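You operate a simulated robot arm through the tools that you are given. There is no shell and no other tool.

The job below is to be done with a simulated two-armed robot. You get a single attempt, and the scene is never put back.

Task
Move the hub's black plug from the grey strip to the white strip and switch that on.
Fine: grey strip off first; leave the white one on.

The check looks at the end state, three seconds after you hand in, the way a careful person would. Anything else that was tipped, shoved, dropped, spilled or broken makes it a failure.

Robot
Two 7-joint arms with two-finger parallel grippers on one trunk that stands fixed in place. Base frame: the origin is at the foot of the trunk, x ahead of it, y to its left, z up. Readings come in cm, degrees, newtons and seconds.
The left shoulder is at [7, 16.3, 132], the right one opposite. With the tool pointing down near the work surface each hand reaches from about 32 to 86 cm from the base axis, measured 20 degrees to its own side. Payload 3.43 kg a hand.
The tool frame of a hand sits at the grasp point between the pads (the TCP): z along the fingers, y along the line on which they close. The tips reach 3.4 cm beyond it. The gripper opens to 12.8 cm. The fingers are 2.4 cm wide and 1.2 cm thick; the gripper's body (4.8 by 13 cm) begins 9.6 cm behind the TCP.
Orientation is told as [roll, pitch, yaw] about the base's x, y, z axes, in that order, counted from this pose: with the fingers straight down and closing along the base's y, the tool's x points along the base's -x, its y along +y and its z along -z.

Tools
- The arms move only by the tool play_rows. It takes "left_moves", "right_moves" or both (then of equal length, played together; a hand with none holds still); each is a list of rows, each a list of 7 numbers: the shift along the base's x, y, z in cm, then the turn, a rotation vector about the base's x, y, z in degrees, then the gripper command, from -1 (shut) to 1 (fully open), values between in proportion. In form: [[x, y, z, wx, wy, wz, fingers], ...]. A call has 1 to 20 rows; each row shifts and turns the commanded pose from where the row before left it. A row lasts 0.2 s, in which the tool goes at most 5 cm and 8.6 degrees; a call with a longer step from one row to the next is refused whole, and so is a gripper value outside its range. A pose out of reach is approached as far as the arm can. The call stops where the force on the tool passes 40 N (or 10 N more than at its start, if that is more) or the arm is blocked; 0.2 s more then pass. Each finger travels about 15.3 cm/s and halts on what it meets, pressing with about 26 N; the grip force reading is that of the motor and also rises with nothing between the fingers. The clock runs only during rows and for 0.2 s after the last one: add rows that do not move to give the fingers time. The reply holds the time, the measured pose of the TCP, the force on the tool along the base axes, the opening and the grip force, in the units named above and with some noise, with the torque about the TCP (base axes, N m) and any sound that the robot's microphone picked up.
- Cameras (640 x 400 px; columns grow to the right, rows downward): "scene" is now at [12.03, 5.11, 154.83]; the picture's right is [0.58, -0.81, 0.00], its down [-0.47, -0.34, -0.82] and it looks along [0.66, 0.48, -0.58] (base axes); focal length 360 px, centre (320, 200). "left" rides on the left gripper at [7.6, 1.1, -16] in its tool frame; the picture's right is [-0.15, 0.99, 0.00], its down [-0.88, -0.13, -0.46] and it looks along [-0.45, -0.07, 0.89] (tool axes); focal length 234 px, centre (320, 200). "right" rides on the right gripper at [7.6, -1.1, -16] in its tool frame; the picture's right is [0.15, 0.99, 0.00], its down [-0.88, 0.13, -0.46] and it looks along [-0.45, 0.07, 0.89] (tool axes); focal length 234 px, centre (320, 200). There is no depth. A picture from a camera that has moved, and an enlarged one, comes with that camera's place and axes in the base frame and with its lens.
- get_image(camera): a new picture of that camera. The clock stands still meanwhile.
- raise_lower(by): slides the trunk up (or, below 0, down) by that many cm; the arms and the scene camera ride with it, the base frame stays. It gives what a move gives, with no picture.
- pan_tilt(pan, tilt): turns the head with the scene camera to pan (to the left, within 86 degrees either way) and tilt (down, from -29 to 69), counted from straight ahead of the robot. It gives what a move gives.
- zoom(camera, box): a new picture of the part [left, top, right, bottom] of that camera's present view, enlarged. The clock stands still meanwhile.
- close_job(): hands the job in; it is judged then, once.

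Nothing tells you positions but the pictures and the camera data. Unless the task says otherwise, let go and move clear before handing in.

The tools are called after ">>>" by a JSON object that holds its "op" and its "data". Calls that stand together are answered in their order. play_rows: Moves the arms, as the interface text tells. Its arguments: {"type":"object","properties":{"left_moves":{"type":"array","items":{"type":"array","items":{"type":"number"}}},"right_moves":{"type":"array","items":{"type":"array","items":{"type":"number"}}}},"required":[]} The other tools are called the same way: raise_lower (by) slides the trunk up or down; pan_tilt (pan, tilt) turns the head that bears the scene camera; get_image (camera) takes a picture; zoom (camera, box) takes an enlarged picture of a part of a camera's view; close_job () hands the job in.

At the start:

```text
t: 0.0
left_position: [49.64, 54.88, 124.68]
left_orientation: [0.0, 0.0, 0.0]
left_force: [0.6, 0.0, 0.4]
left_torque: [0.0, 0.03, 0.0]
left_grip_width: 12.8
left_gripper_force: 0.0
right_position: [59.75, 7.19, 117.34]
right_orientation: [0.0, 0.0, -0.1]
right_force: [0.3, -0.2, -0.7]
right_torque: [0.0, 0.01, -0.01]
right_grip_width: 12.78
right_gripper_force: 0.0
trunk travel left (down, up): [-80.0, 14.0]
head pan, tilt: [35.8, 35.3]
```

scene: 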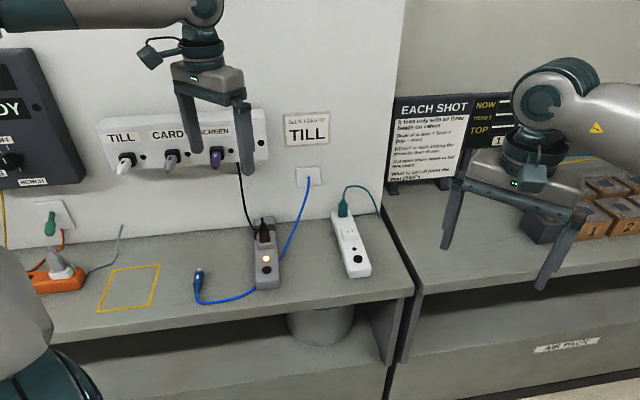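
right: 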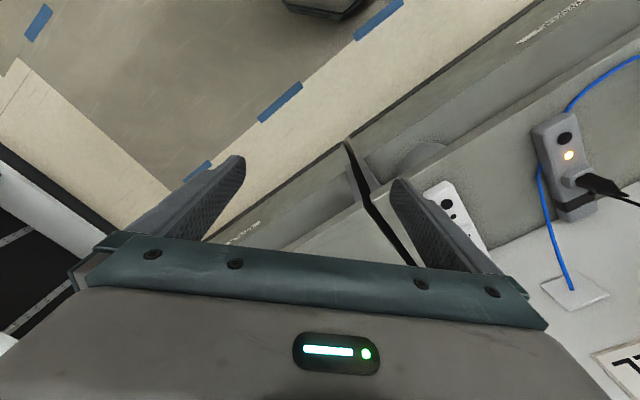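
left: 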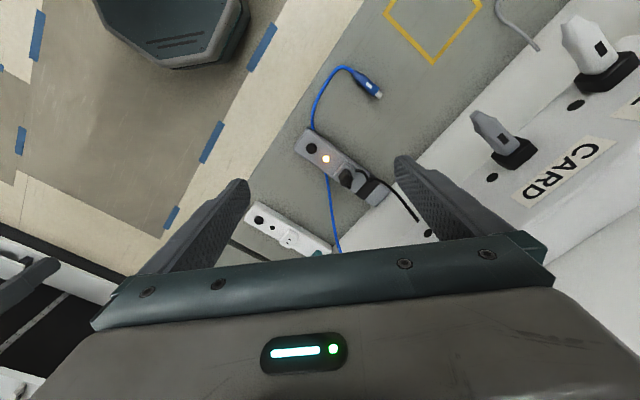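

I see a bench with a grey strip (lit orange lamp, black plug in it) and a white strip with a green plug. I will zoom in on both strips before planning any motion.

>>> {"op": "zoom", "data": {"camera": "scene", "box": [180, 150, 420, 300]}}

>>> {"op": "zoom", "data": {"camera": "left", "box": [220, 100, 460, 250]}}

>>> {"op": "zoom", "data": {"camera": "right", "box": [400, 80, 640, 230]}}

>>> {"op": "zoom", "data": {"camera": "scene", "box": [0, 100, 320, 300]}}

```text
2.67 times, centred on (300, 225) of scene
camera zoom: at [12.03, 5.11, 154.83], right [0.58, -0.81, 0.0], down [-0.47, -0.34, -0.82], along [0.66, 0.48, -0.58], focal length 960 px, centre (373, 133)
```

zoom: 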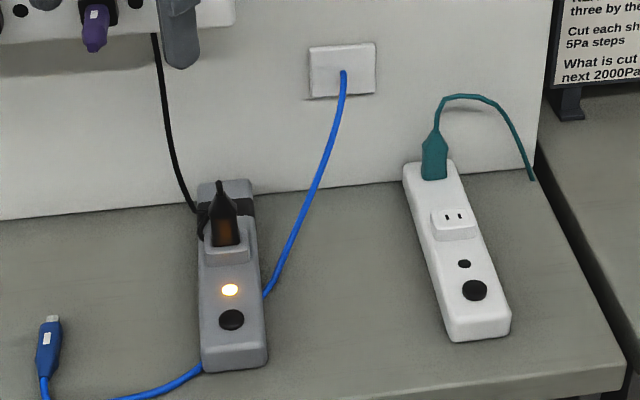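

```text
2.67 times, centred on (340, 175) of left
camera zoom: at [42.0, 56.0, 140.66], right [0.15, 0.99, 0.0], down [0.88, -0.13, 0.46], along [0.45, -0.07, -0.89], focal length 624 px, centre (267, 267)
```

zoom: 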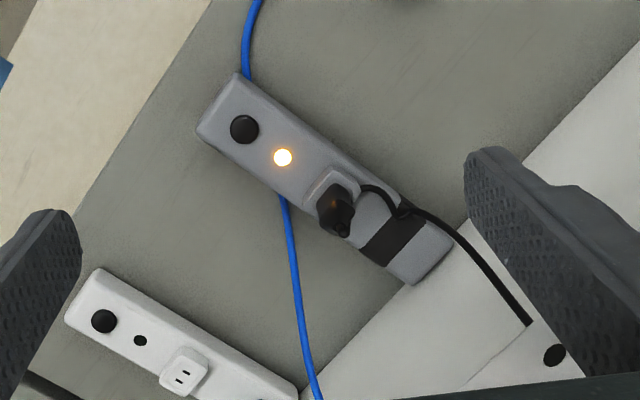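

```text
2.67 times, centred on (520, 155) of right
camera zoom: at [52.07, 5.92, 133.46], right [-0.15, 0.99, 0.0], down [0.88, 0.13, 0.46], along [0.45, 0.07, -0.89], focal length 624 px, centre (-213, 320)
```

zoom: 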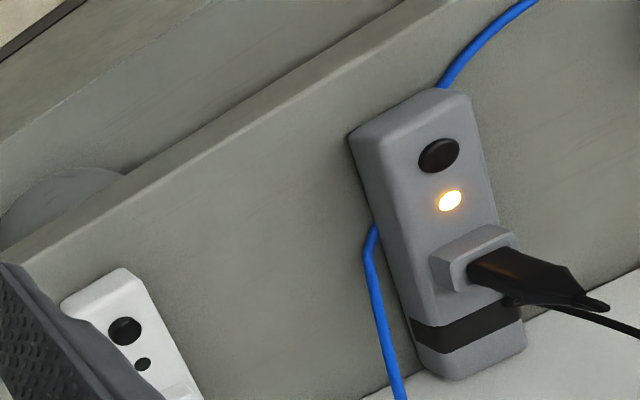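

```text
2.00 times, centred on (160, 200) of scene
camera zoom: at [12.03, 5.11, 154.83], right [0.58, -0.81, 0.0], down [-0.47, -0.34, -0.82], along [0.66, 0.48, -0.58], focal length 720 px, centre (640, 200)
```

zoom: 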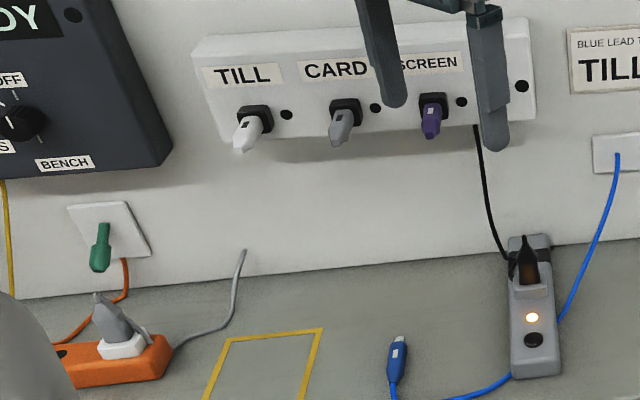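

The grey switch comes out near (54.6, 52.1, 90) and the white switch near (70.7, 35.9, 90). I need closer views of the plug, its cord and the slots before moving.

>>> {"op": "zoom", "data": {"camera": "scene", "box": [235, 200, 299, 240]}}

>>> {"op": "zoom", "data": {"camera": "scene", "box": [240, 210, 304, 290]}}

>>> {"op": "zoom", "data": {"camera": "scene", "box": [320, 190, 400, 290]}}

>>> {"op": "zoom", "data": {"camera": "left", "box": [290, 120, 450, 220]}}

>>> {"op": "zoom", "data": {"camera": "right", "box": [540, 130, 640, 230]}}

>>> {"op": "zoom", "data": {"camera": "left", "box": [230, 190, 340, 260]}}

```text
10.00 times, centred on (267, 220) of scene
camera zoom: at [12.03, 5.11, 154.83], right [0.58, -0.81, 0.0], down [-0.47, -0.34, -0.82], along [0.66, 0.48, -0.58], focal length 3599 px, centre (850, 0)
```

zoom: 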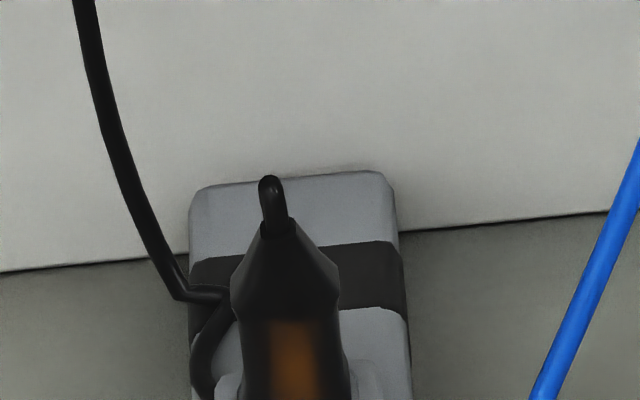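

```text
5.00 times, centred on (272, 250) of scene
camera zoom: at [12.03, 5.11, 154.83], right [0.58, -0.81, 0.0], down [-0.47, -0.34, -0.82], along [0.66, 0.48, -0.58], focal length 1800 px, centre (560, -50)
```

zoom: 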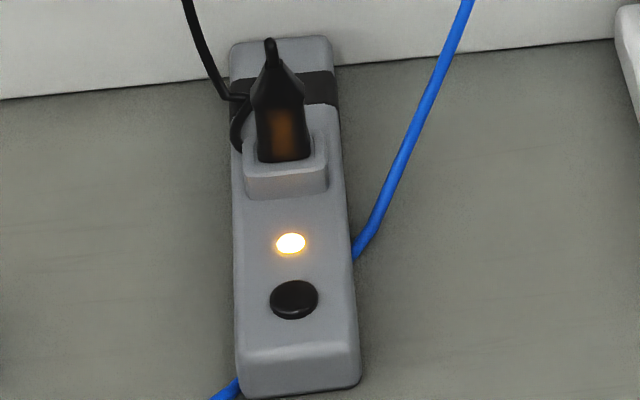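

```text
4.00 times, centred on (360, 240) of scene
camera zoom: at [12.03, 5.11, 154.83], right [0.58, -0.81, 0.0], down [-0.47, -0.34, -0.82], along [0.66, 0.48, -0.58], focal length 1440 px, centre (160, 40)
```

zoom: 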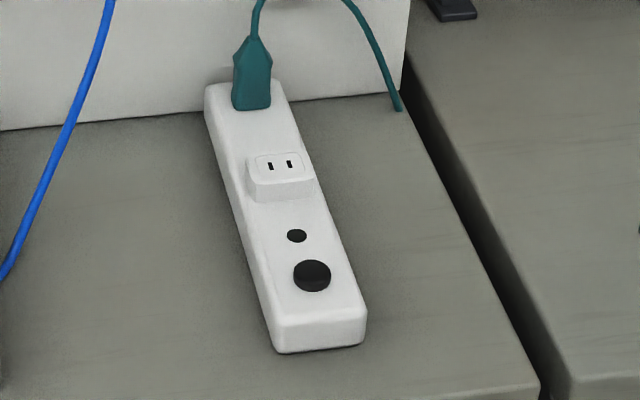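

```text
4.00 times, centred on (370, 170) of left
camera zoom: at [42.0, 56.0, 140.66], right [0.15, 0.99, 0.0], down [0.88, -0.13, 0.46], along [0.45, -0.07, -0.89], focal length 937 px, centre (120, 320)
```

zoom: 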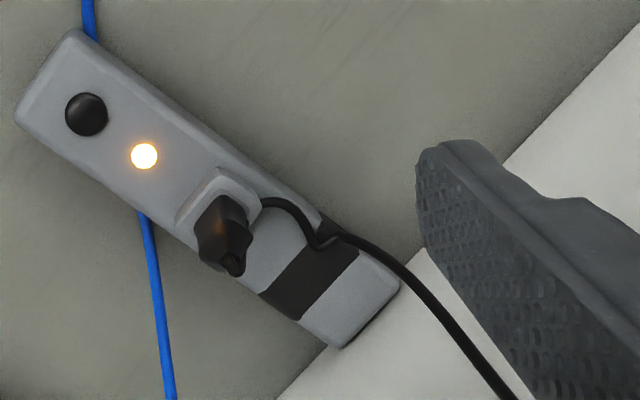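

```text
4.00 times, centred on (590, 180) of right
camera zoom: at [52.07, 5.92, 133.46], right [-0.15, 0.99, 0.0], down [0.88, 0.13, 0.46], along [0.45, 0.07, -0.89], focal length 937 px, centre (-760, 280)
```

zoom: 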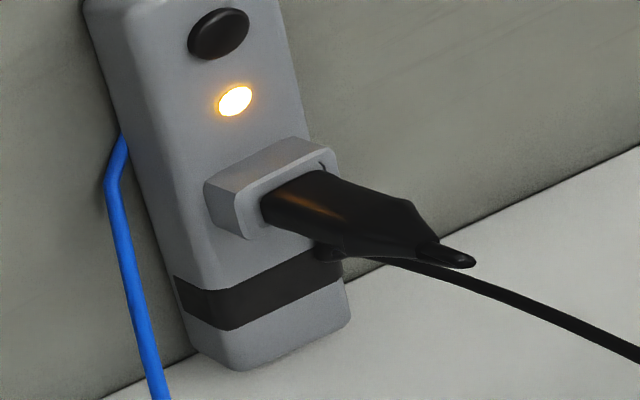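

```text
5.71 times, centred on (285, 225) of left
camera zoom: at [42.0, 56.0, 140.66], right [0.15, 0.99, 0.0], down [0.88, -0.13, 0.46], along [0.45, -0.07, -0.89], focal length 1338 px, centre (520, 57)
```

zoom: 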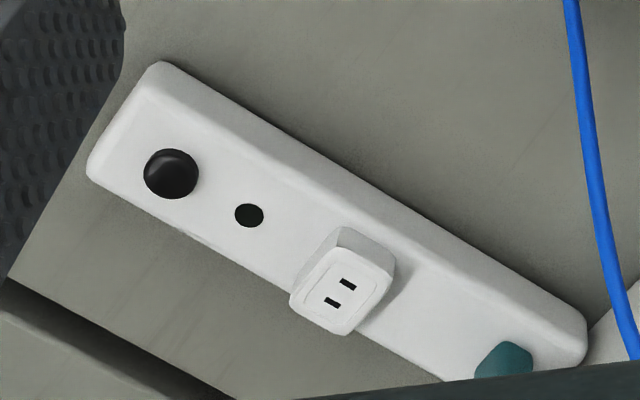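

The black plug sits in the grey strip's raised socket, with its cord kinked near a dark band on that strip. I will bring the left hand down a little and yaw it about 48° so its camera faces along the strips toward the wall.

>>> {"op": "play_rows", "data": {"left_moves": [[0.5, -0.6, -2.2, 0, 0, 8, 1], [0.5, -0.6, -2.2, 0, 0, 8, 1], [0.5, -0.6, -2.2, 0, 0, 8, 1], [0.5, -0.6, -2.2, 0, 0, 8, 1], [0.5, -0.6, -2.2, 0, 0, 8, 1], [0.5, -0.6, -2.2, 0, 0, 7.7, 1], [0, 0, 0, 0, 0, 0, 1]]}}

>>> {"op": "get_image", "data": {"camera": "left"}}

>>> {"op": "get_image", "data": {"camera": "scene"}}

```text
t: 1.6
left_position: [52.48, 51.18, 111.73]
left_orientation: [0.0, 0.0, 47.7]
left_force: [0.4, 0.4, -0.1]
left_torque: [-0.01, 0.0, -0.02]
left_grip_width: 12.81
left_gripper_force: 0.1
right_position: [59.63, 7.16, 117.38]
right_orientation: [0.1, 0.0, 0.0]
right_force: [-0.6, 0.4, -0.1]
right_torque: [0.01, -0.03, 0.01]
right_grip_width: 12.83
right_gripper_force: 0.0
trunk travel left (down, up): [-80.0, 14.0]
head pan, tilt: [35.8, 35.3]
```

```text
taken
camera left: at [46.57, 46.35, 127.72], right [-0.63, 0.77, 0.0], down [0.69, 0.57, 0.46], along [0.35, 0.29, -0.89], focal length 234 px, centre (320, 200)
```

left: 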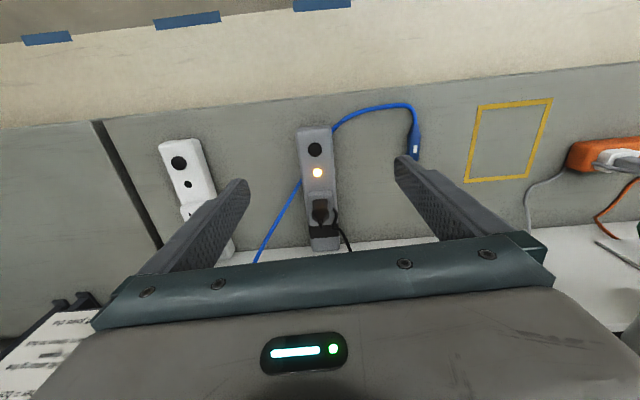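

```text
taken
camera scene: at [11.97, 5.11, 154.83], right [0.59, -0.81, 0.0], down [-0.47, -0.34, -0.82], along [0.66, 0.48, -0.58], focal length 360 px, centre (320, 200)
```

scene: 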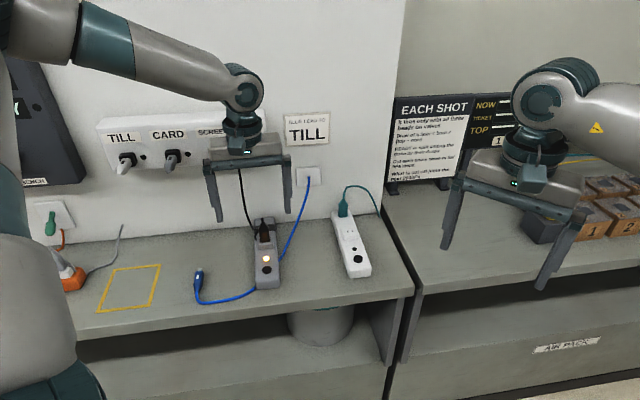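

The hand is now aligned with the strips and well above them. I'll zoom in on the plug and the white outlet from here.

>>> {"op": "zoom", "data": {"camera": "left", "box": [280, 120, 376, 260]}}

>>> {"op": "zoom", "data": {"camera": "left", "box": [288, 180, 368, 260]}}

>>> {"op": "zoom", "data": {"camera": "left", "box": [140, 130, 260, 230]}}

>>> {"op": "zoom", "data": {"camera": "right", "box": [540, 110, 640, 230]}}

>>> {"op": "zoom", "data": {"camera": "scene", "box": [180, 120, 360, 300]}}

```text
2.86 times, centred on (328, 190) of left
camera zoom: at [46.57, 46.35, 127.72], right [-0.63, 0.77, 0.0], down [0.69, 0.57, 0.46], along [0.35, 0.29, -0.89], focal length 669 px, centre (297, 229)
```

zoom: 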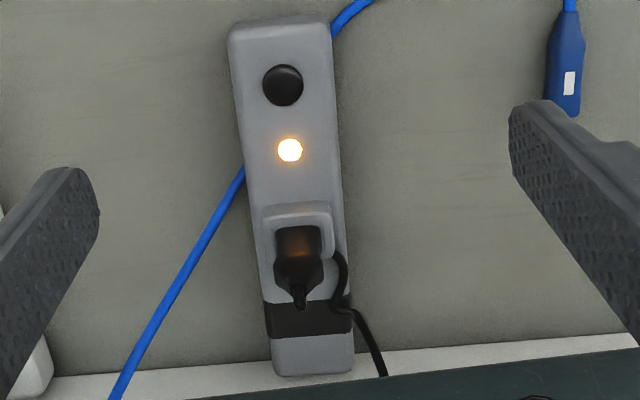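

```text
5.00 times, centred on (328, 220) of left
camera zoom: at [46.57, 46.35, 127.72], right [-0.63, 0.77, 0.0], down [0.69, 0.57, 0.46], along [0.35, 0.29, -0.89], focal length 1171 px, centre (280, 100)
```

zoom: 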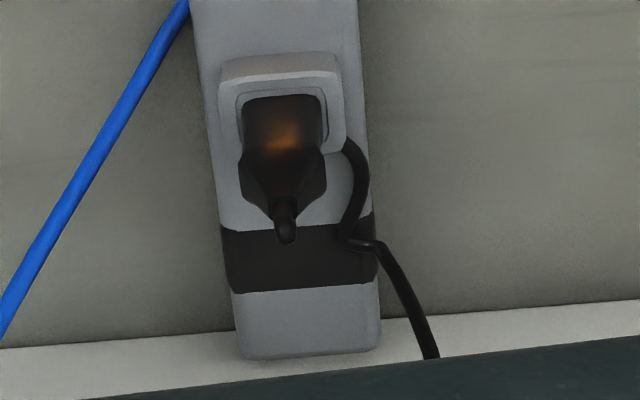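

```text
4.00 times, centred on (200, 180) of left
camera zoom: at [46.57, 46.35, 127.72], right [-0.63, 0.77, 0.0], down [0.69, 0.57, 0.46], along [0.35, 0.29, -0.89], focal length 937 px, centre (800, 280)
```

zoom: 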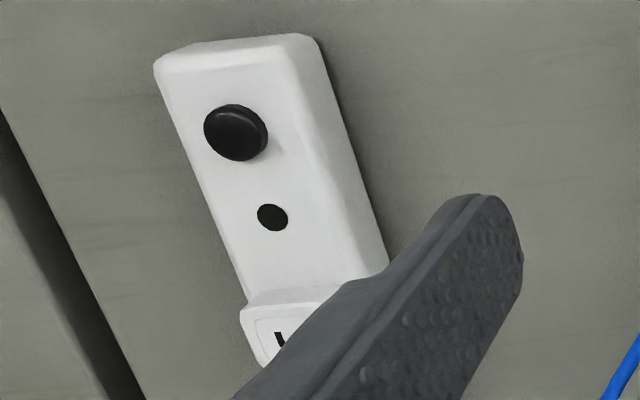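

```text
3.33 times, centred on (590, 170) of right
camera zoom: at [52.03, 5.92, 133.48], right [-0.15, 0.99, 0.0], down [0.88, 0.13, 0.46], along [0.45, 0.07, -0.89], focal length 781 px, centre (-580, 300)
```

zoom: 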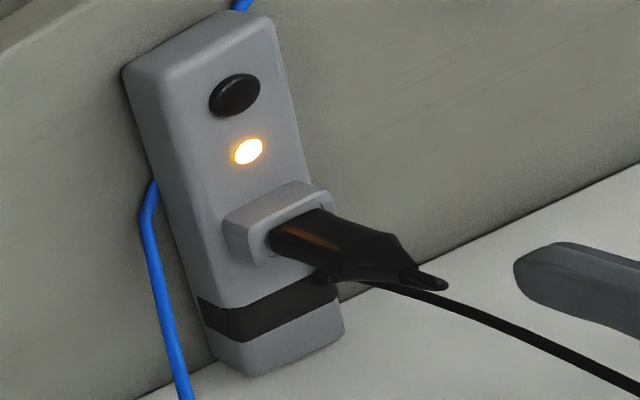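

```text
2.22 times, centred on (270, 210) of scene
camera zoom: at [11.97, 5.11, 154.83], right [0.59, -0.81, 0.0], down [-0.47, -0.34, -0.82], along [0.66, 0.48, -0.58], focal length 800 px, centre (431, 178)
```

zoom: 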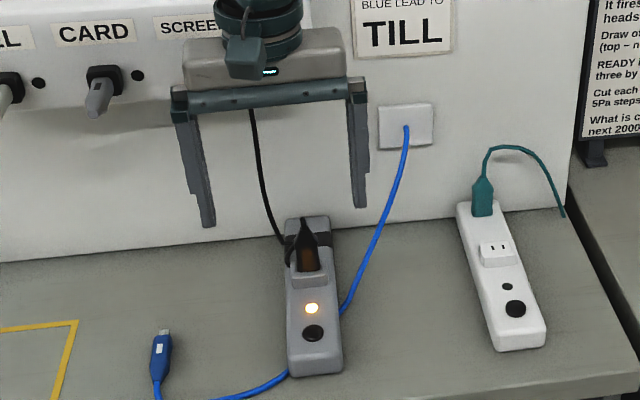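

The plug's tip works out to about (61.2, 58.9, 98.6), roughly 15 cm in front of the wall. I'll bring the open hand lower and short of the plug for a closer look at how the cord runs at the dark band.

>>> {"op": "play_rows", "data": {"left_moves": [[1.1, 0.8, -1.9, 0, 0, 0, 1], [1.1, 0.8, -1.9, 0, 0, 0, 1], [1.1, 0.8, -1.9, 0, 0, 0, 1], [1.1, 0.7, -1.9, 0, 0, 0, 1], [0, 0, 0, 0, 0, 0, 1]]}}

>>> {"op": "get_image", "data": {"camera": "left"}}

>>> {"op": "zoom", "data": {"camera": "left", "box": [260, 130, 380, 250]}}

>>> {"op": "get_image", "data": {"camera": "scene"}}

```text
t: 2.8
left_position: [56.98, 54.36, 103.94]
left_orientation: [0.1, 0.0, 47.7]
left_force: [0.3, 0.3, -0.4]
left_torque: [0.03, -0.01, 0.01]
left_grip_width: 12.8
left_gripper_force: 0.1
right_position: [59.67, 7.16, 117.4]
right_orientation: [0.0, 0.0, 0.1]
right_force: [-0.1, 0.1, 0.1]
right_torque: [-0.03, -0.04, 0.01]
right_grip_width: 12.83
right_gripper_force: 0.0
trunk travel left (down, up): [-80.0, 14.0]
head pan, tilt: [35.8, 35.3]
```

```text
taken
camera left: at [51.02, 49.58, 119.96], right [-0.63, 0.77, 0.0], down [0.69, 0.56, 0.46], along [0.35, 0.29, -0.89], focal length 234 px, centre (320, 200)
```

left: 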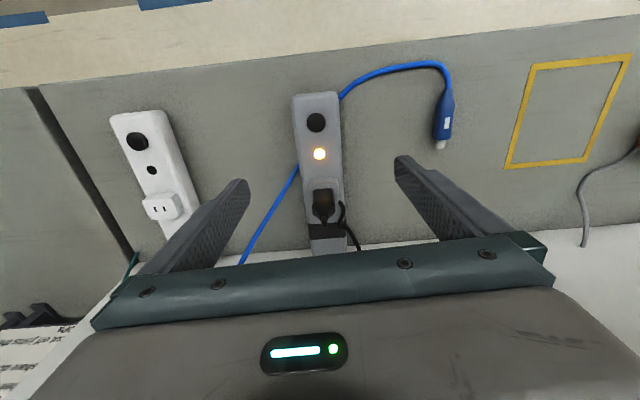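

```text
3.33 times, centred on (320, 190) of left
camera zoom: at [51.02, 49.58, 119.96], right [-0.63, 0.77, 0.0], down [0.69, 0.56, 0.46], along [0.35, 0.29, -0.89], focal length 781 px, centre (320, 233)
```

zoom: 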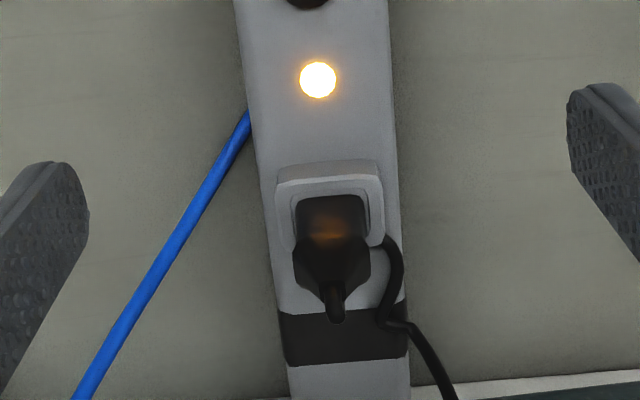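

```text
taken
camera scene: at [11.96, 5.09, 154.84], right [0.59, -0.81, 0.0], down [-0.47, -0.34, -0.82], along [0.66, 0.48, -0.58], focal length 360 px, centre (320, 200)
```

scene: 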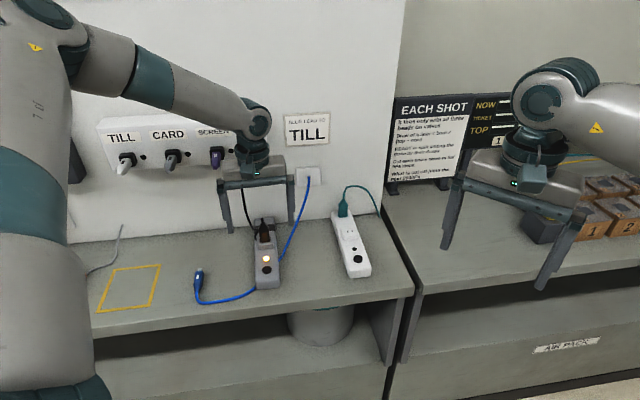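

The cord seems to run from beside the socket over the dark band toward the hub. I'll tilt the hand to the left so its camera sees the plug side-on.

>>> {"op": "play_rows", "data": {"left_moves": [[-1.1, 0.86, 0.5, -5.38, -5.91, 0, 1], [-1.1, 0.86, 0.3, -5.38, -5.91, 0, 1], [-1.1, 0.86, 0.1, -5.38, -5.91, 0, 1], [-1.1, 0.86, 0, -5.38, -5.91, 0, 1], [-1.1, 0.86, 0, -5.38, -5.91, 0, 1], [0, 0, 0, 0, 0, 0, 1]]}}

>>> {"op": "get_image", "data": {"camera": "left"}}

>>> {"op": "get_image", "data": {"camera": "scene"}}

```text
t: 4.2
left_position: [51.67, 58.59, 104.62]
left_orientation: [-39.9, 0.0, 47.7]
left_force: [0.5, 0.4, -1.0]
left_torque: [0.02, 0.02, 0.02]
left_grip_width: 12.8
left_gripper_force: 0.1
right_position: [59.91, 7.03, 117.5]
right_orientation: [0.0, 0.1, 0.0]
right_force: [0.7, -0.6, -0.1]
right_torque: [0.01, 0.04, -0.06]
right_grip_width: 12.8
right_gripper_force: 0.1
trunk travel left (down, up): [-80.0, 14.0]
head pan, tilt: [35.8, 35.3]
```

```text
taken
camera left: at [38.27, 60.47, 116.27], right [-0.46, 0.62, -0.64], down [0.45, 0.78, 0.43], along [0.76, -0.09, -0.64], focal length 234 px, centre (320, 200)
```

left: 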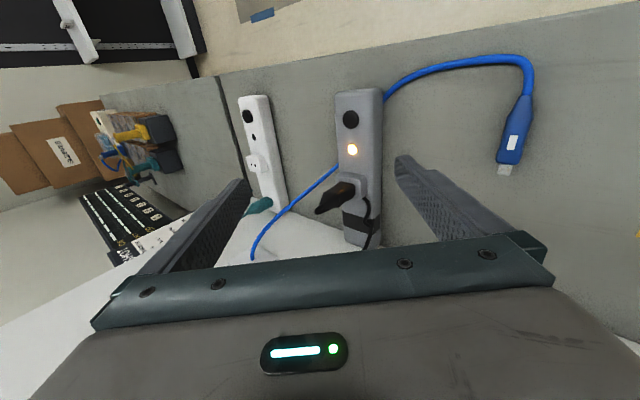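

```text
taken
camera scene: at [12.15, 4.94, 154.82], right [0.58, -0.81, 0.0], down [-0.47, -0.34, -0.82], along [0.66, 0.48, -0.58], focal length 360 px, centre (320, 200)
```

scene: 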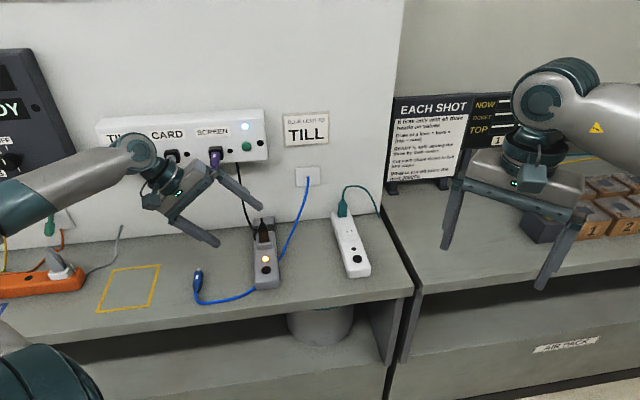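

The tilted view now shows the plug's left side and the band. I'll zoom in on the cord and on the hub's indicator.

>>> {"op": "zoom", "data": {"camera": "left", "box": [300, 150, 420, 260]}}

>>> {"op": "zoom", "data": {"camera": "left", "box": [330, 170, 390, 250]}}

>>> {"op": "zoom", "data": {"camera": "scene", "box": [180, 90, 340, 300]}}

>>> {"op": "zoom", "data": {"camera": "left", "box": [230, 80, 320, 230]}}

```text
3.64 times, centred on (360, 205) of left
camera zoom: at [38.27, 60.47, 116.27], right [-0.46, 0.62, -0.64], down [0.45, 0.78, 0.43], along [0.76, -0.09, -0.64], focal length 852 px, centre (174, 182)
```

zoom: 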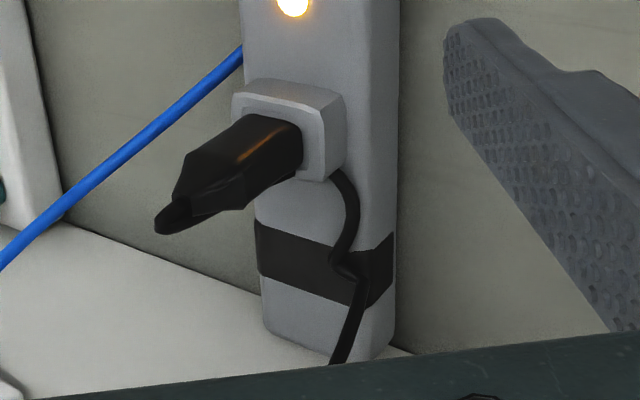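

```text
5.00 times, centred on (360, 210) of left
camera zoom: at [38.27, 60.47, 116.27], right [-0.46, 0.62, -0.64], down [0.45, 0.78, 0.43], along [0.76, -0.09, -0.64], focal length 1171 px, centre (120, 150)
```

zoom: 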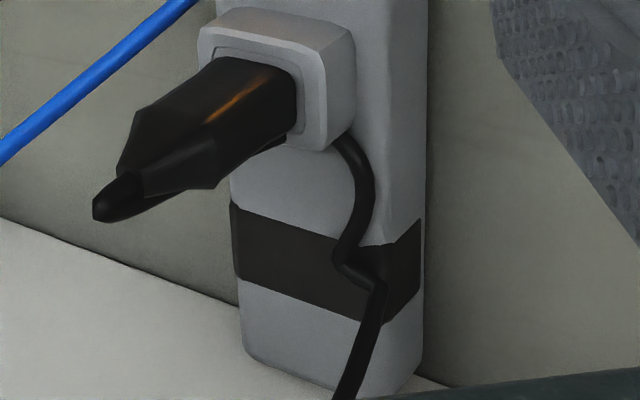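

```text
1.90 times, centred on (260, 195) of scene
camera zoom: at [12.15, 4.94, 154.82], right [0.58, -0.81, 0.0], down [-0.47, -0.34, -0.82], along [0.66, 0.48, -0.58], focal length 686 px, centre (434, 210)
```

zoom: 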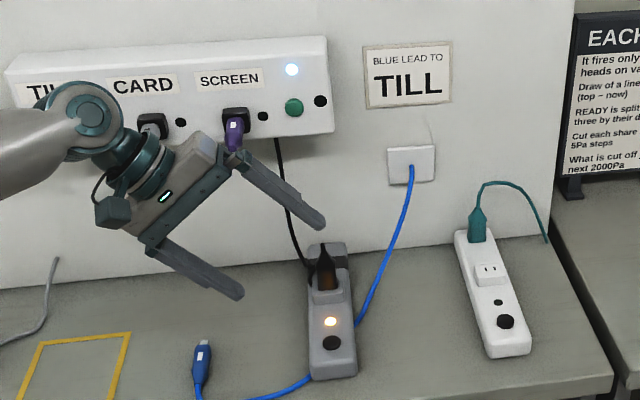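

```text
2.67 times, centred on (275, 155) of left
camera zoom: at [38.27, 60.47, 116.27], right [-0.46, 0.62, -0.64], down [0.45, 0.78, 0.43], along [0.76, -0.09, -0.64], focal length 624 px, centre (440, 320)
```

zoom: 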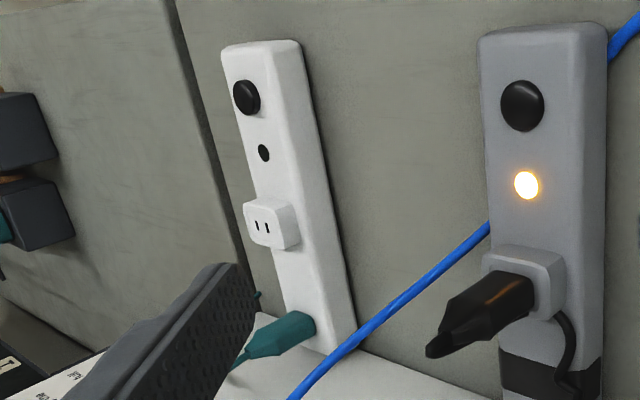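

The cord leaves beside the socket and lies across the dark band, kinking near (63, 65, 90.6), then rises to the hub, whose lamp is lit. I'll straighten the hand, shut the fingers and hover above the grey switch near (54.6, 52.1).

>>> {"op": "play_rows", "data": {"left_moves": [[0.6, -1.3, 0.4, 5.38, 5.91, 0, -1], [0.6, -1.3, 0, 5.38, 5.91, 0, -1], [0.6, -1.3, -0.5, 5.38, 5.91, 0, -1], [0.6, -1.3, -1, 5.38, 5.91, 0, -1], [0.5, -1.3, -1.5, 5.38, 5.91, 0, -1], [0, 0, -1, 0, 0, 0, -1], [0, 0, -1, 0, 0, 0, -1], [0, 0, 0, 0, 0, 0, -1]]}}

>>> {"op": "get_image", "data": {"camera": "left"}}

>>> {"op": "zoom", "data": {"camera": "scene", "box": [200, 170, 340, 300]}}

>>> {"op": "zoom", "data": {"camera": "right", "box": [500, 80, 640, 230]}}

```text
t: 6.0
left_position: [54.43, 52.15, 100.15]
left_orientation: [0.1, -0.1, 47.7]
left_force: [0.0, -0.8, 0.7]
left_torque: [-0.03, 0.01, 0.01]
left_grip_width: 0.01
left_gripper_force: 26.3
right_position: [59.76, 7.1, 117.4]
right_orientation: [0.1, 0.0, 0.0]
right_force: [0.3, -0.5, 0.2]
right_torque: [0.02, -0.01, -0.04]
right_grip_width: 12.79
right_gripper_force: 0.0
trunk travel left (down, up): [-80.0, 14.0]
head pan, tilt: [35.8, 35.3]
```

```text
taken
camera left: at [48.47, 47.2, 116.17], right [-0.63, 0.77, 0.0], down [0.69, 0.56, 0.46], along [0.35, 0.29, -0.89], focal length 234 px, centre (320, 200)
```

left: 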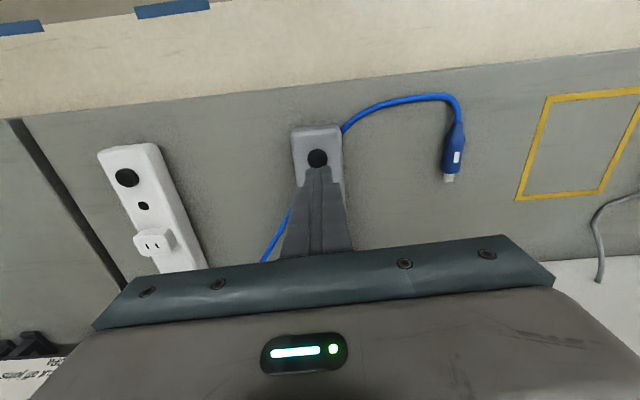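

```text
3.08 times, centred on (270, 235) of scene
camera zoom: at [12.1, 5.0, 154.83], right [0.58, -0.81, 0.0], down [-0.47, -0.34, -0.82], along [0.66, 0.48, -0.58], focal length 1108 px, centre (474, 92)
```

zoom: 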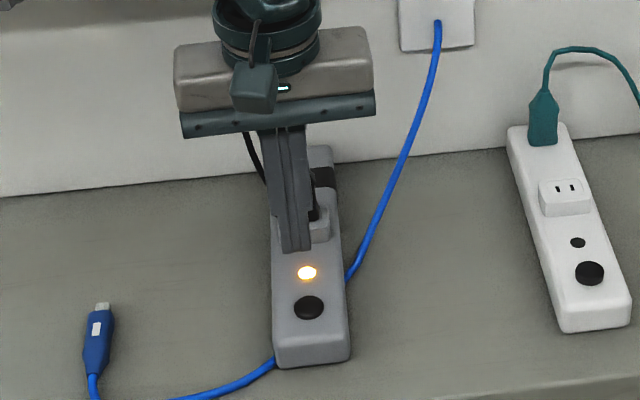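

```text
2.67 times, centred on (570, 155) of right
camera zoom: at [52.13, 5.8, 133.44], right [-0.15, 0.99, 0.0], down [0.88, 0.13, 0.46], along [0.45, 0.07, -0.89], focal length 624 px, centre (-347, 320)
```

zoom: 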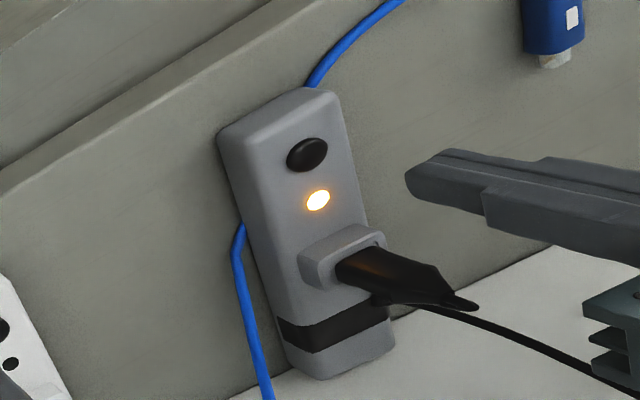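

The shut fingertips hover about 6 cm above the grey switch and line up with it. I'll descend close to it, then press in small steps.

>>> {"op": "play_rows", "data": {"left_moves": [[0.2, -0.1, -2, 0, 0, 0, -1], [0, 0, -2, 0, 0, 0, -1], [0, 0, -1.2, 0, 0, 0, -1], [0, 0, 0, 0, 0, 0, -1]]}}

>>> {"op": "zoom", "data": {"camera": "scene", "box": [230, 200, 310, 300]}}

>>> {"op": "zoom", "data": {"camera": "right", "box": [520, 80, 640, 230]}}

>>> {"op": "zoom", "data": {"camera": "left", "box": [260, 100, 380, 220]}}

```text
t: 7.0
left_position: [54.45, 52.15, 95.11]
left_orientation: [0.0, 0.0, 47.7]
left_force: [-1.1, 0.7, 0.2]
left_torque: [-0.01, 0.02, 0.0]
left_grip_width: 0.0
left_gripper_force: 26.0
right_position: [59.8, 7.12, 117.4]
right_orientation: [0.0, 0.0, 0.1]
right_force: [0.3, -0.3, 0.7]
right_torque: [-0.03, 0.02, -0.03]
right_grip_width: 12.8
right_gripper_force: 0.1
trunk travel left (down, up): [-80.0, 14.0]
head pan, tilt: [35.8, 35.3]
```

```text
4.00 times, centred on (270, 250) of scene
camera zoom: at [12.05, 5.09, 154.83], right [0.58, -0.81, 0.0], down [-0.47, -0.34, -0.82], along [0.66, 0.48, -0.58], focal length 1440 px, centre (520, 0)
```

zoom: 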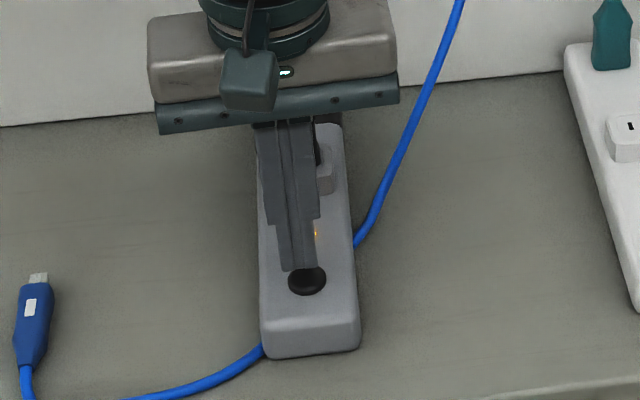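

```text
2.67 times, centred on (580, 155) of right
camera zoom: at [52.09, 5.9, 133.45], right [-0.15, 0.99, 0.0], down [0.88, 0.13, 0.46], along [0.45, 0.07, -0.89], focal length 624 px, centre (-373, 320)
```

zoom: 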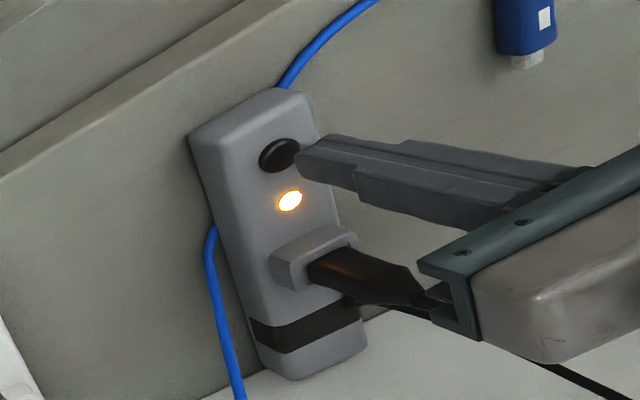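

```text
3.33 times, centred on (320, 160) of left
camera zoom: at [48.55, 47.26, 111.1], right [-0.63, 0.77, 0.0], down [0.69, 0.56, 0.46], along [0.35, 0.29, -0.89], focal length 781 px, centre (320, 333)
```

zoom: 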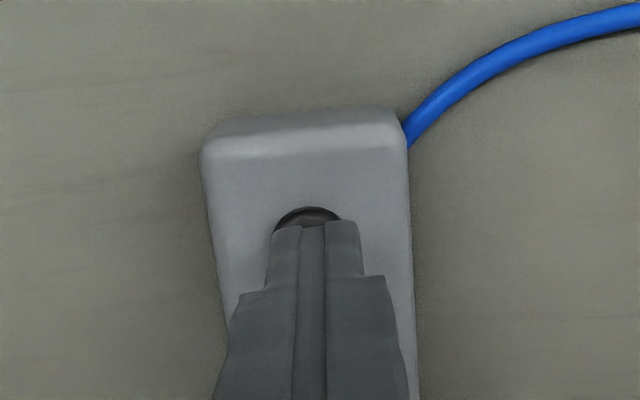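

The tips are about 1 cm above the switch and some 3 mm to the left of its centre. I'll nudge over and press down gently in small steps.

>>> {"op": "play_rows", "data": {"left_moves": [[0.25, -0.17, 0, 0, 0, 0, -1], [0, 0, -0.25, 0, 0, 0, -1], [0, 0, -0.25, 0, 0, 0, -1], [0, 0, -0.25, 0, 0, 0, -1], [0, 0, -0.2, 0, 0, 0, -1]]}}

>>> {"op": "zoom", "data": {"camera": "right", "box": [520, 80, 640, 230]}}

```text
t: 8.2
left_position: [54.87, 51.99, 94.01]
left_orientation: [0.0, 0.0, 47.7]
left_force: [0.6, 1.0, 0.2]
left_torque: [0.0, 0.01, 0.04]
left_grip_width: 0.02
left_gripper_force: 26.6
right_position: [59.67, 7.1, 117.3]
right_orientation: [0.1, 0.1, 0.0]
right_force: [0.7, 0.6, -1.5]
right_torque: [-0.01, 0.03, 0.0]
right_grip_width: 12.77
right_gripper_force: 0.1
trunk travel left (down, up): [-80.0, 14.0]
head pan, tilt: [35.8, 35.3]
```

```text
2.67 times, centred on (580, 155) of right
camera zoom: at [52.08, 5.92, 133.45], right [-0.15, 0.99, 0.0], down [0.88, 0.13, 0.46], along [0.45, 0.07, -0.89], focal length 624 px, centre (-373, 320)
```

zoom: 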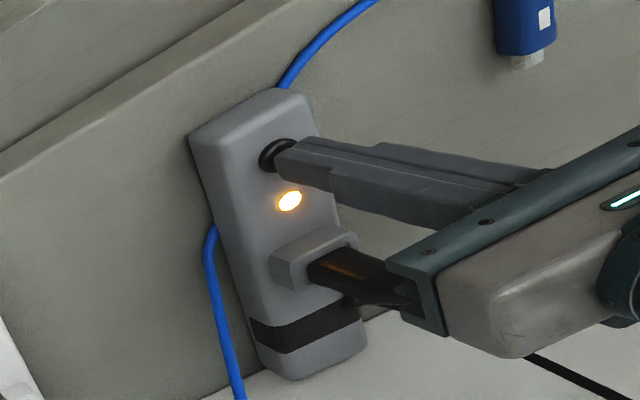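

No contact yet, and the tip is right over the button. Continuing down in 1.5 mm steps.

>>> {"op": "play_rows", "data": {"left_moves": [[0, 0, -0.15, 0, 0, 0, -1], [0, 0, -0.15, 0, 0, 0, -1], [0, 0, -0.15, 0, 0, 0, -1]]}}

```text
t: 9.0
left_position: [54.88, 51.84, 93.45]
left_orientation: [0.0, -0.1, 47.7]
left_force: [-0.3, 1.0, 0.2]
left_torque: [0.0, 0.03, 0.01]
left_grip_width: 0.01
left_gripper_force: 25.8
right_position: [59.73, 7.14, 117.37]
right_orientation: [0.0, 0.0, 0.0]
right_force: [0.0, 0.3, 0.2]
right_torque: [-0.01, 0.0, -0.03]
right_grip_width: 12.81
right_gripper_force: 0.1
trunk travel left (down, up): [-80.0, 14.0]
head pan, tilt: [35.8, 35.3]
```

>>> {"op": "play_rows", "data": {"left_moves": [[0, 0, -0.15, 0, 0, 0, -1], [0, 0, -0.15, 0, 0, 0, -1], [0, 0, -0.1, 0, 0, 0, -1]]}}

>>> {"op": "zoom", "data": {"camera": "right", "box": [540, 110, 600, 170]}}

```text
t: 9.8
left_position: [54.89, 51.93, 93.19]
left_orientation: [-0.1, -0.1, 47.6]
left_force: [1.2, 4.3, 6.8]
left_torque: [0.12, -0.01, -0.03]
left_grip_width: 0.0
left_gripper_force: 26.1
right_position: [59.72, 7.2, 117.45]
right_orientation: [0.1, 0.0, 0.1]
right_force: [-0.8, -0.8, -0.4]
right_torque: [-0.02, -0.03, 0.0]
right_grip_width: 12.81
right_gripper_force: 0.0
trunk travel left (down, up): [-80.0, 14.0]
head pan, tilt: [35.8, 35.3]
```

```text
6.67 times, centred on (570, 140) of right
camera zoom: at [52.01, 5.91, 133.5], right [-0.15, 0.99, 0.0], down [0.88, 0.13, 0.46], along [0.45, 0.07, -0.89], focal length 1561 px, centre (-1347, 600)
```

zoom: 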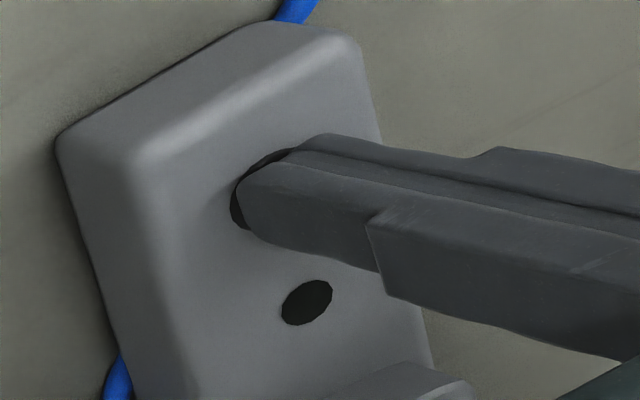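

The grey strip's lamp has gone dark, so the switch took the press. I'll lift straight off and check that it stays off.

>>> {"op": "play_rows", "data": {"left_moves": [[0, 0, 0.5, 0, 0, 0, -1], [0, 0, 2, 0, 0, 0, -1], [0, 0, 3, 0, 0, 0, -1], [0, 0, 4, 0, 0, 0, -1], [0, 0, 0, 0, 0, 0, -1]]}}

>>> {"op": "get_image", "data": {"camera": "scene"}}

>>> {"op": "zoom", "data": {"camera": "right", "box": [520, 80, 640, 230]}}

>>> {"op": "zoom", "data": {"camera": "left", "box": [240, 100, 400, 260]}}

```text
t: 11.0
left_position: [54.89, 51.89, 102.57]
left_orientation: [0.0, 0.0, 47.7]
left_force: [1.1, 0.0, 0.3]
left_torque: [-0.04, 0.01, 0.01]
left_grip_width: 0.0
left_gripper_force: 26.0
right_position: [59.73, 7.16, 117.31]
right_orientation: [0.1, 0.1, 0.0]
right_force: [0.8, -0.7, 0.4]
right_torque: [0.02, 0.04, -0.02]
right_grip_width: 12.8
right_gripper_force: 0.0
trunk travel left (down, up): [-80.0, 14.0]
head pan, tilt: [35.8, 35.3]
```

```text
taken
camera scene: at [12.08, 5.12, 154.82], right [0.58, -0.81, 0.0], down [-0.47, -0.34, -0.82], along [0.66, 0.48, -0.58], focal length 360 px, centre (320, 200)
```

scene: 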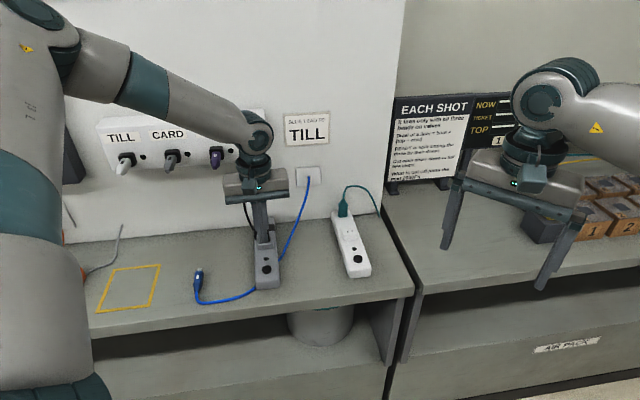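

```text
2.67 times, centred on (580, 155) of right
camera zoom: at [52.11, 5.93, 133.44], right [-0.15, 0.99, 0.0], down [0.88, 0.13, 0.46], along [0.45, 0.07, -0.89], focal length 624 px, centre (-373, 320)
```

zoom: 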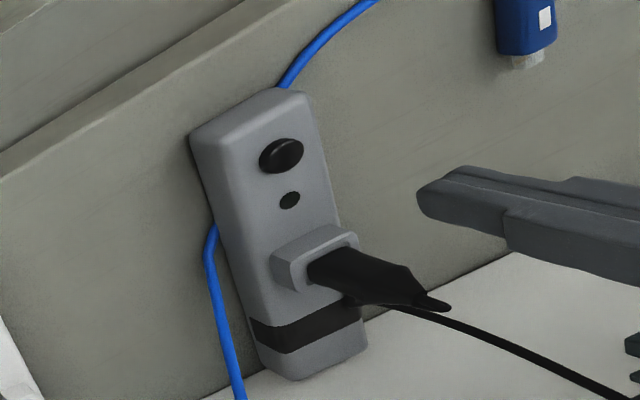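

```text
2.50 times, centred on (320, 180) of left
camera zoom: at [48.88, 47.13, 118.56], right [-0.63, 0.77, 0.0], down [0.69, 0.56, 0.46], along [0.35, 0.29, -0.89], focal length 585 px, centre (320, 250)
```

zoom: 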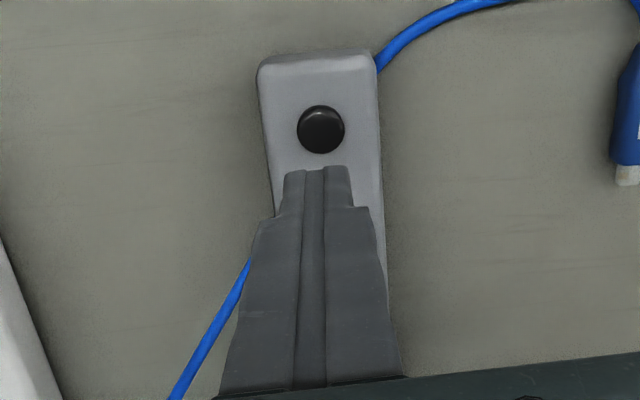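

The grey strip is off and has not moved. Before grasping the plug I'll survey the white outlet from close by. I'll use a 20° lean toward the robot, which gives wall clearance and reach, and check that the arm gets there.

>>> {"op": "play_rows", "data": {"left_moves": [[0, 0, 3, 0, 0, 0, -1], [2, -1, 1, 0, 0, 0, -1], [3.2, -1.9, 0, 2.46, -2.24, 0, -0.5], [3.2, -1.9, 0, 2.46, -2.24, 0, 0], [3.2, -1.9, 0, 2.46, -2.24, 0, 0.5], [3.2, -1.9, 0, 2.46, -2.24, 0, 1], [3.2, -1.9, -1, 2.46, -2.24, 0, 1], [2.4, -1.4, -1.5, 2.46, -2.24, 0, 1], [0, 0, 0, 0, 0, 0, 1], [0, 0, 0, 0, 0, 0, 1]]}}

>>> {"op": "get_image", "data": {"camera": "left"}}

>>> {"op": "get_image", "data": {"camera": "scene"}}

```text
t: 13.2
left_position: [74.25, 40.43, 104.93]
left_orientation: [0.0, -20.0, 47.6]
left_force: [-0.6, 0.6, 0.4]
left_torque: [-0.01, 0.02, -0.02]
left_grip_width: 12.76
left_gripper_force: 0.1
left hand out of reach, approached as far as the arm can: row 8
right_position: [59.88, 7.17, 117.42]
right_orientation: [0.0, 0.0, 0.0]
right_force: [0.0, -0.1, 0.7]
right_torque: [-0.03, -0.02, 0.03]
right_grip_width: 12.78
right_gripper_force: 0.0
trunk travel left (down, up): [-80.0, 14.0]
head pan, tilt: [35.8, 35.3]
```

```text
taken
camera left: at [64.96, 31.96, 117.43], right [-0.64, 0.77, 0.05], down [0.55, 0.41, 0.73], along [0.54, 0.49, -0.68], focal length 234 px, centre (320, 200)
```

left: 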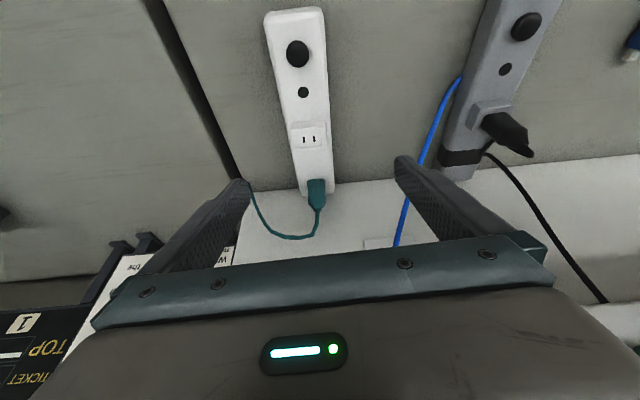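

```text
taken
camera scene: at [12.1, 5.07, 154.82], right [0.58, -0.81, 0.0], down [-0.47, -0.34, -0.82], along [0.66, 0.48, -0.58], focal length 360 px, centre (320, 200)
```

scene: 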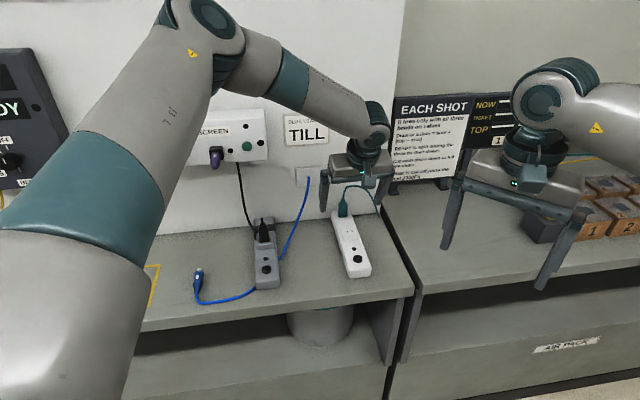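

The white outlet and its two slots are visible just past the fingers, but the arm reported its limit near (74.3, 40.4, 105). I'll test whether going lower lets it reach further, staying clear above the strip.

>>> {"op": "play_rows", "data": {"left_moves": [[0, 0, -2, 0, 0, 0, 1], [0, 0, -2, 0, 0, 0, 1], [0, 0, -1.5, 0, 0, 0, 1], [0.6, 0.3, 0, 0, 0, 0, 1], [0.6, 0.5, 0, 0, 0, 0, 1]]}}

>>> {"op": "get_image", "data": {"camera": "left"}}

```text
t: 14.4
left_position: [72.61, 42.47, 101.59]
left_orientation: [-0.1, -20.0, 47.6]
left_force: [-0.3, 0.2, -0.6]
left_torque: [0.01, -0.01, -0.01]
left_grip_width: 12.8
left_gripper_force: 0.1
left hand out of reach, approached as far as the arm can: row 1, 2, 3, 4
right_position: [59.75, 7.2, 117.41]
right_orientation: [0.0, 0.0, 0.0]
right_force: [-0.1, 0.4, -0.2]
right_torque: [0.0, 0.01, -0.01]
right_grip_width: 12.83
right_gripper_force: 0.1
trunk travel left (down, up): [-80.0, 14.0]
head pan, tilt: [35.8, 35.3]
```

```text
taken
camera left: at [63.24, 33.99, 114.02], right [-0.64, 0.77, 0.05], down [0.55, 0.41, 0.73], along [0.54, 0.49, -0.68], focal length 234 px, centre (320, 200)
```

left: 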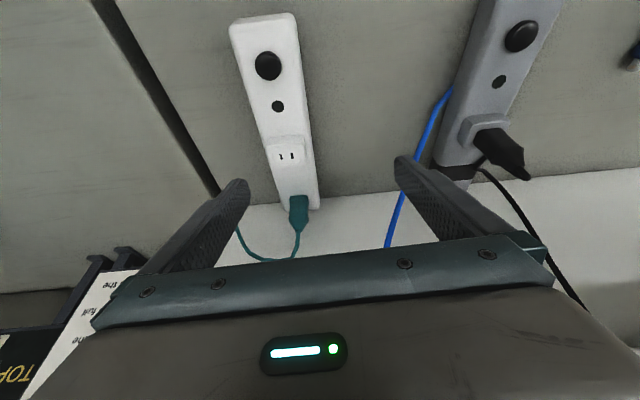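

Going lower pulled the hand back, so the limit behaves like arm extension from the shoulder, and lowering the trunk should help. First I'll raise the left hand, stand it upright again, and look at the arm's posture.

>>> {"op": "play_rows", "data": {"left_moves": [[-0.5, 0, 2, 0, 0, 0, 1], [0, 0, 2, 0, 0, 0, 1], [0, 0, 2, 0, 0, 0, 1], [0, 0, 0, 0, 0, 0, 1]], "right_moves": [[0, 0, 3, 0, 0, 0, 1], [0, 0, 3, 0, 0, 0, 1], [0, 0, 3, 0, 0, 0, 1], [0, 0, 0, 0, 0, 0, 1]]}}

>>> {"op": "get_image", "data": {"camera": "scene"}}

>>> {"op": "get_image", "data": {"camera": "right"}}

```text
t: 15.4
left_position: [72.2, 42.23, 107.34]
left_orientation: [0.0, -20.0, 47.7]
left_force: [-0.3, 0.1, 0.0]
left_torque: [0.02, -0.01, -0.02]
left_grip_width: 12.79
left_gripper_force: 0.0
right_position: [59.73, 7.2, 126.56]
right_orientation: [0.0, 0.0, 0.0]
right_force: [-0.3, 0.5, 0.7]
right_torque: [0.03, 0.02, -0.04]
right_grip_width: 12.81
right_gripper_force: 0.1
trunk travel left (down, up): [-80.0, 14.0]
head pan, tilt: [35.8, 35.3]
```

```text
taken
camera scene: at [12.06, 5.11, 154.82], right [0.58, -0.81, 0.0], down [-0.47, -0.34, -0.82], along [0.66, 0.48, -0.58], focal length 360 px, centre (320, 200)
```

scene: 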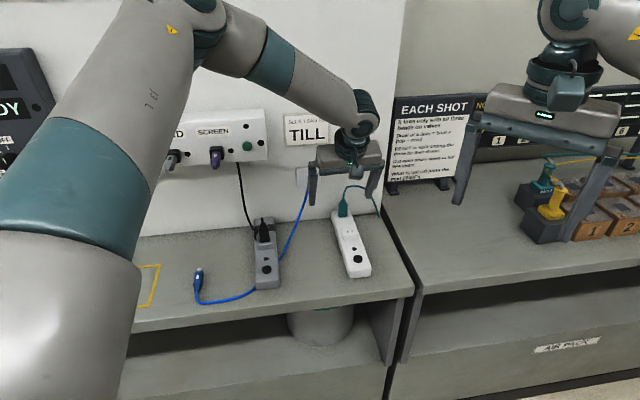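

```text
taken
camera right: at [52.15, 5.92, 142.52], right [-0.15, 0.99, 0.0], down [0.88, 0.13, 0.46], along [0.45, 0.07, -0.89], focal length 234 px, centre (320, 200)
```

right: 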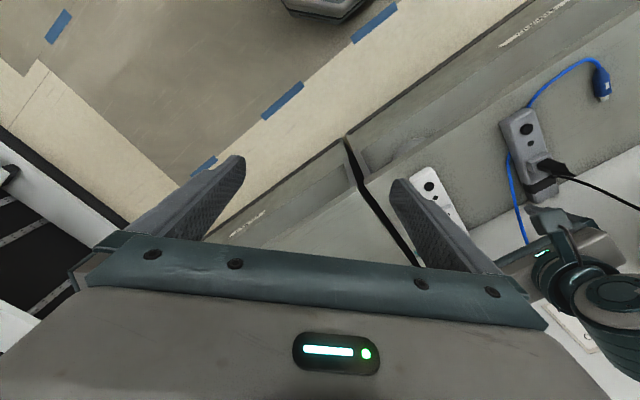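

The arm is stretched well out, so I'll raise the left hand to leave margin and then lower the trunk 15 cm. The space below both hands is clear.

>>> {"op": "play_rows", "data": {"left_moves": [[-0.3, 0, 3, 0, 0, 0, 1], [-0.3, 0, 3, 0, 0, 0, 1], [-0.3, 0, 3, 0, 0, 0, 1], [-0.3, 0, 3, 0, 0, 0, 1], [0, 0, 0, 0, 0, 0, 1]]}}

>>> {"op": "raise_lower", "data": {"by": -8}}

>>> {"op": "get_image", "data": {"camera": "scene"}}

```text
t: 16.6
left_position: [71.01, 42.25, 119.24]
left_orientation: [0.1, -19.9, 47.7]
left_force: [0.4, 0.0, 0.6]
left_torque: [0.02, -0.02, 0.0]
left_grip_width: 12.78
left_gripper_force: 0.1
right_position: [59.77, 7.19, 126.47]
right_orientation: [0.0, -0.1, 0.0]
right_force: [0.7, -0.2, 0.4]
right_torque: [-0.01, 0.05, 0.01]
right_grip_width: 12.79
right_gripper_force: 0.1
trunk travel left (down, up): [-80.0, 14.0]
head pan, tilt: [35.8, 35.3]
```

```text
t: 17.8
left_position: [71.02, 42.24, 111.26]
left_orientation: [0.0, -20.0, 47.6]
left_force: [-0.3, -0.4, -0.2]
left_torque: [-0.02, -0.01, 0.01]
left_grip_width: 12.79
left_gripper_force: 0.1
right_position: [59.75, 7.3, 118.37]
right_orientation: [0.0, 0.0, 0.0]
right_force: [0.5, 0.4, -0.1]
right_torque: [0.0, 0.03, 0.04]
right_grip_width: 12.83
right_gripper_force: 0.0
trunk travel left (down, up): [-72.0, 22.0]
head pan, tilt: [35.8, 35.3]
```

```text
taken
camera scene: at [12.03, 5.1, 146.83], right [0.58, -0.81, 0.0], down [-0.47, -0.34, -0.82], along [0.66, 0.48, -0.58], focal length 360 px, centre (320, 200)
```

scene: 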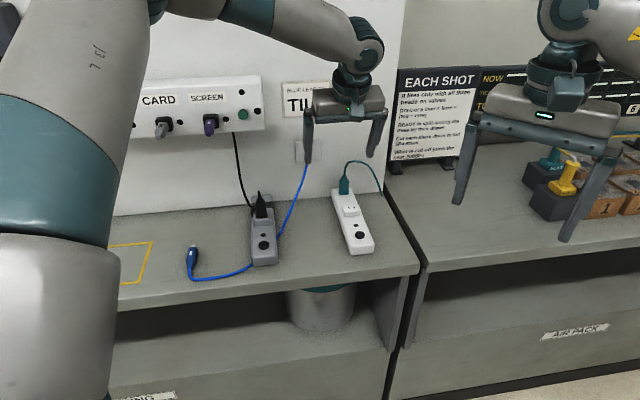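

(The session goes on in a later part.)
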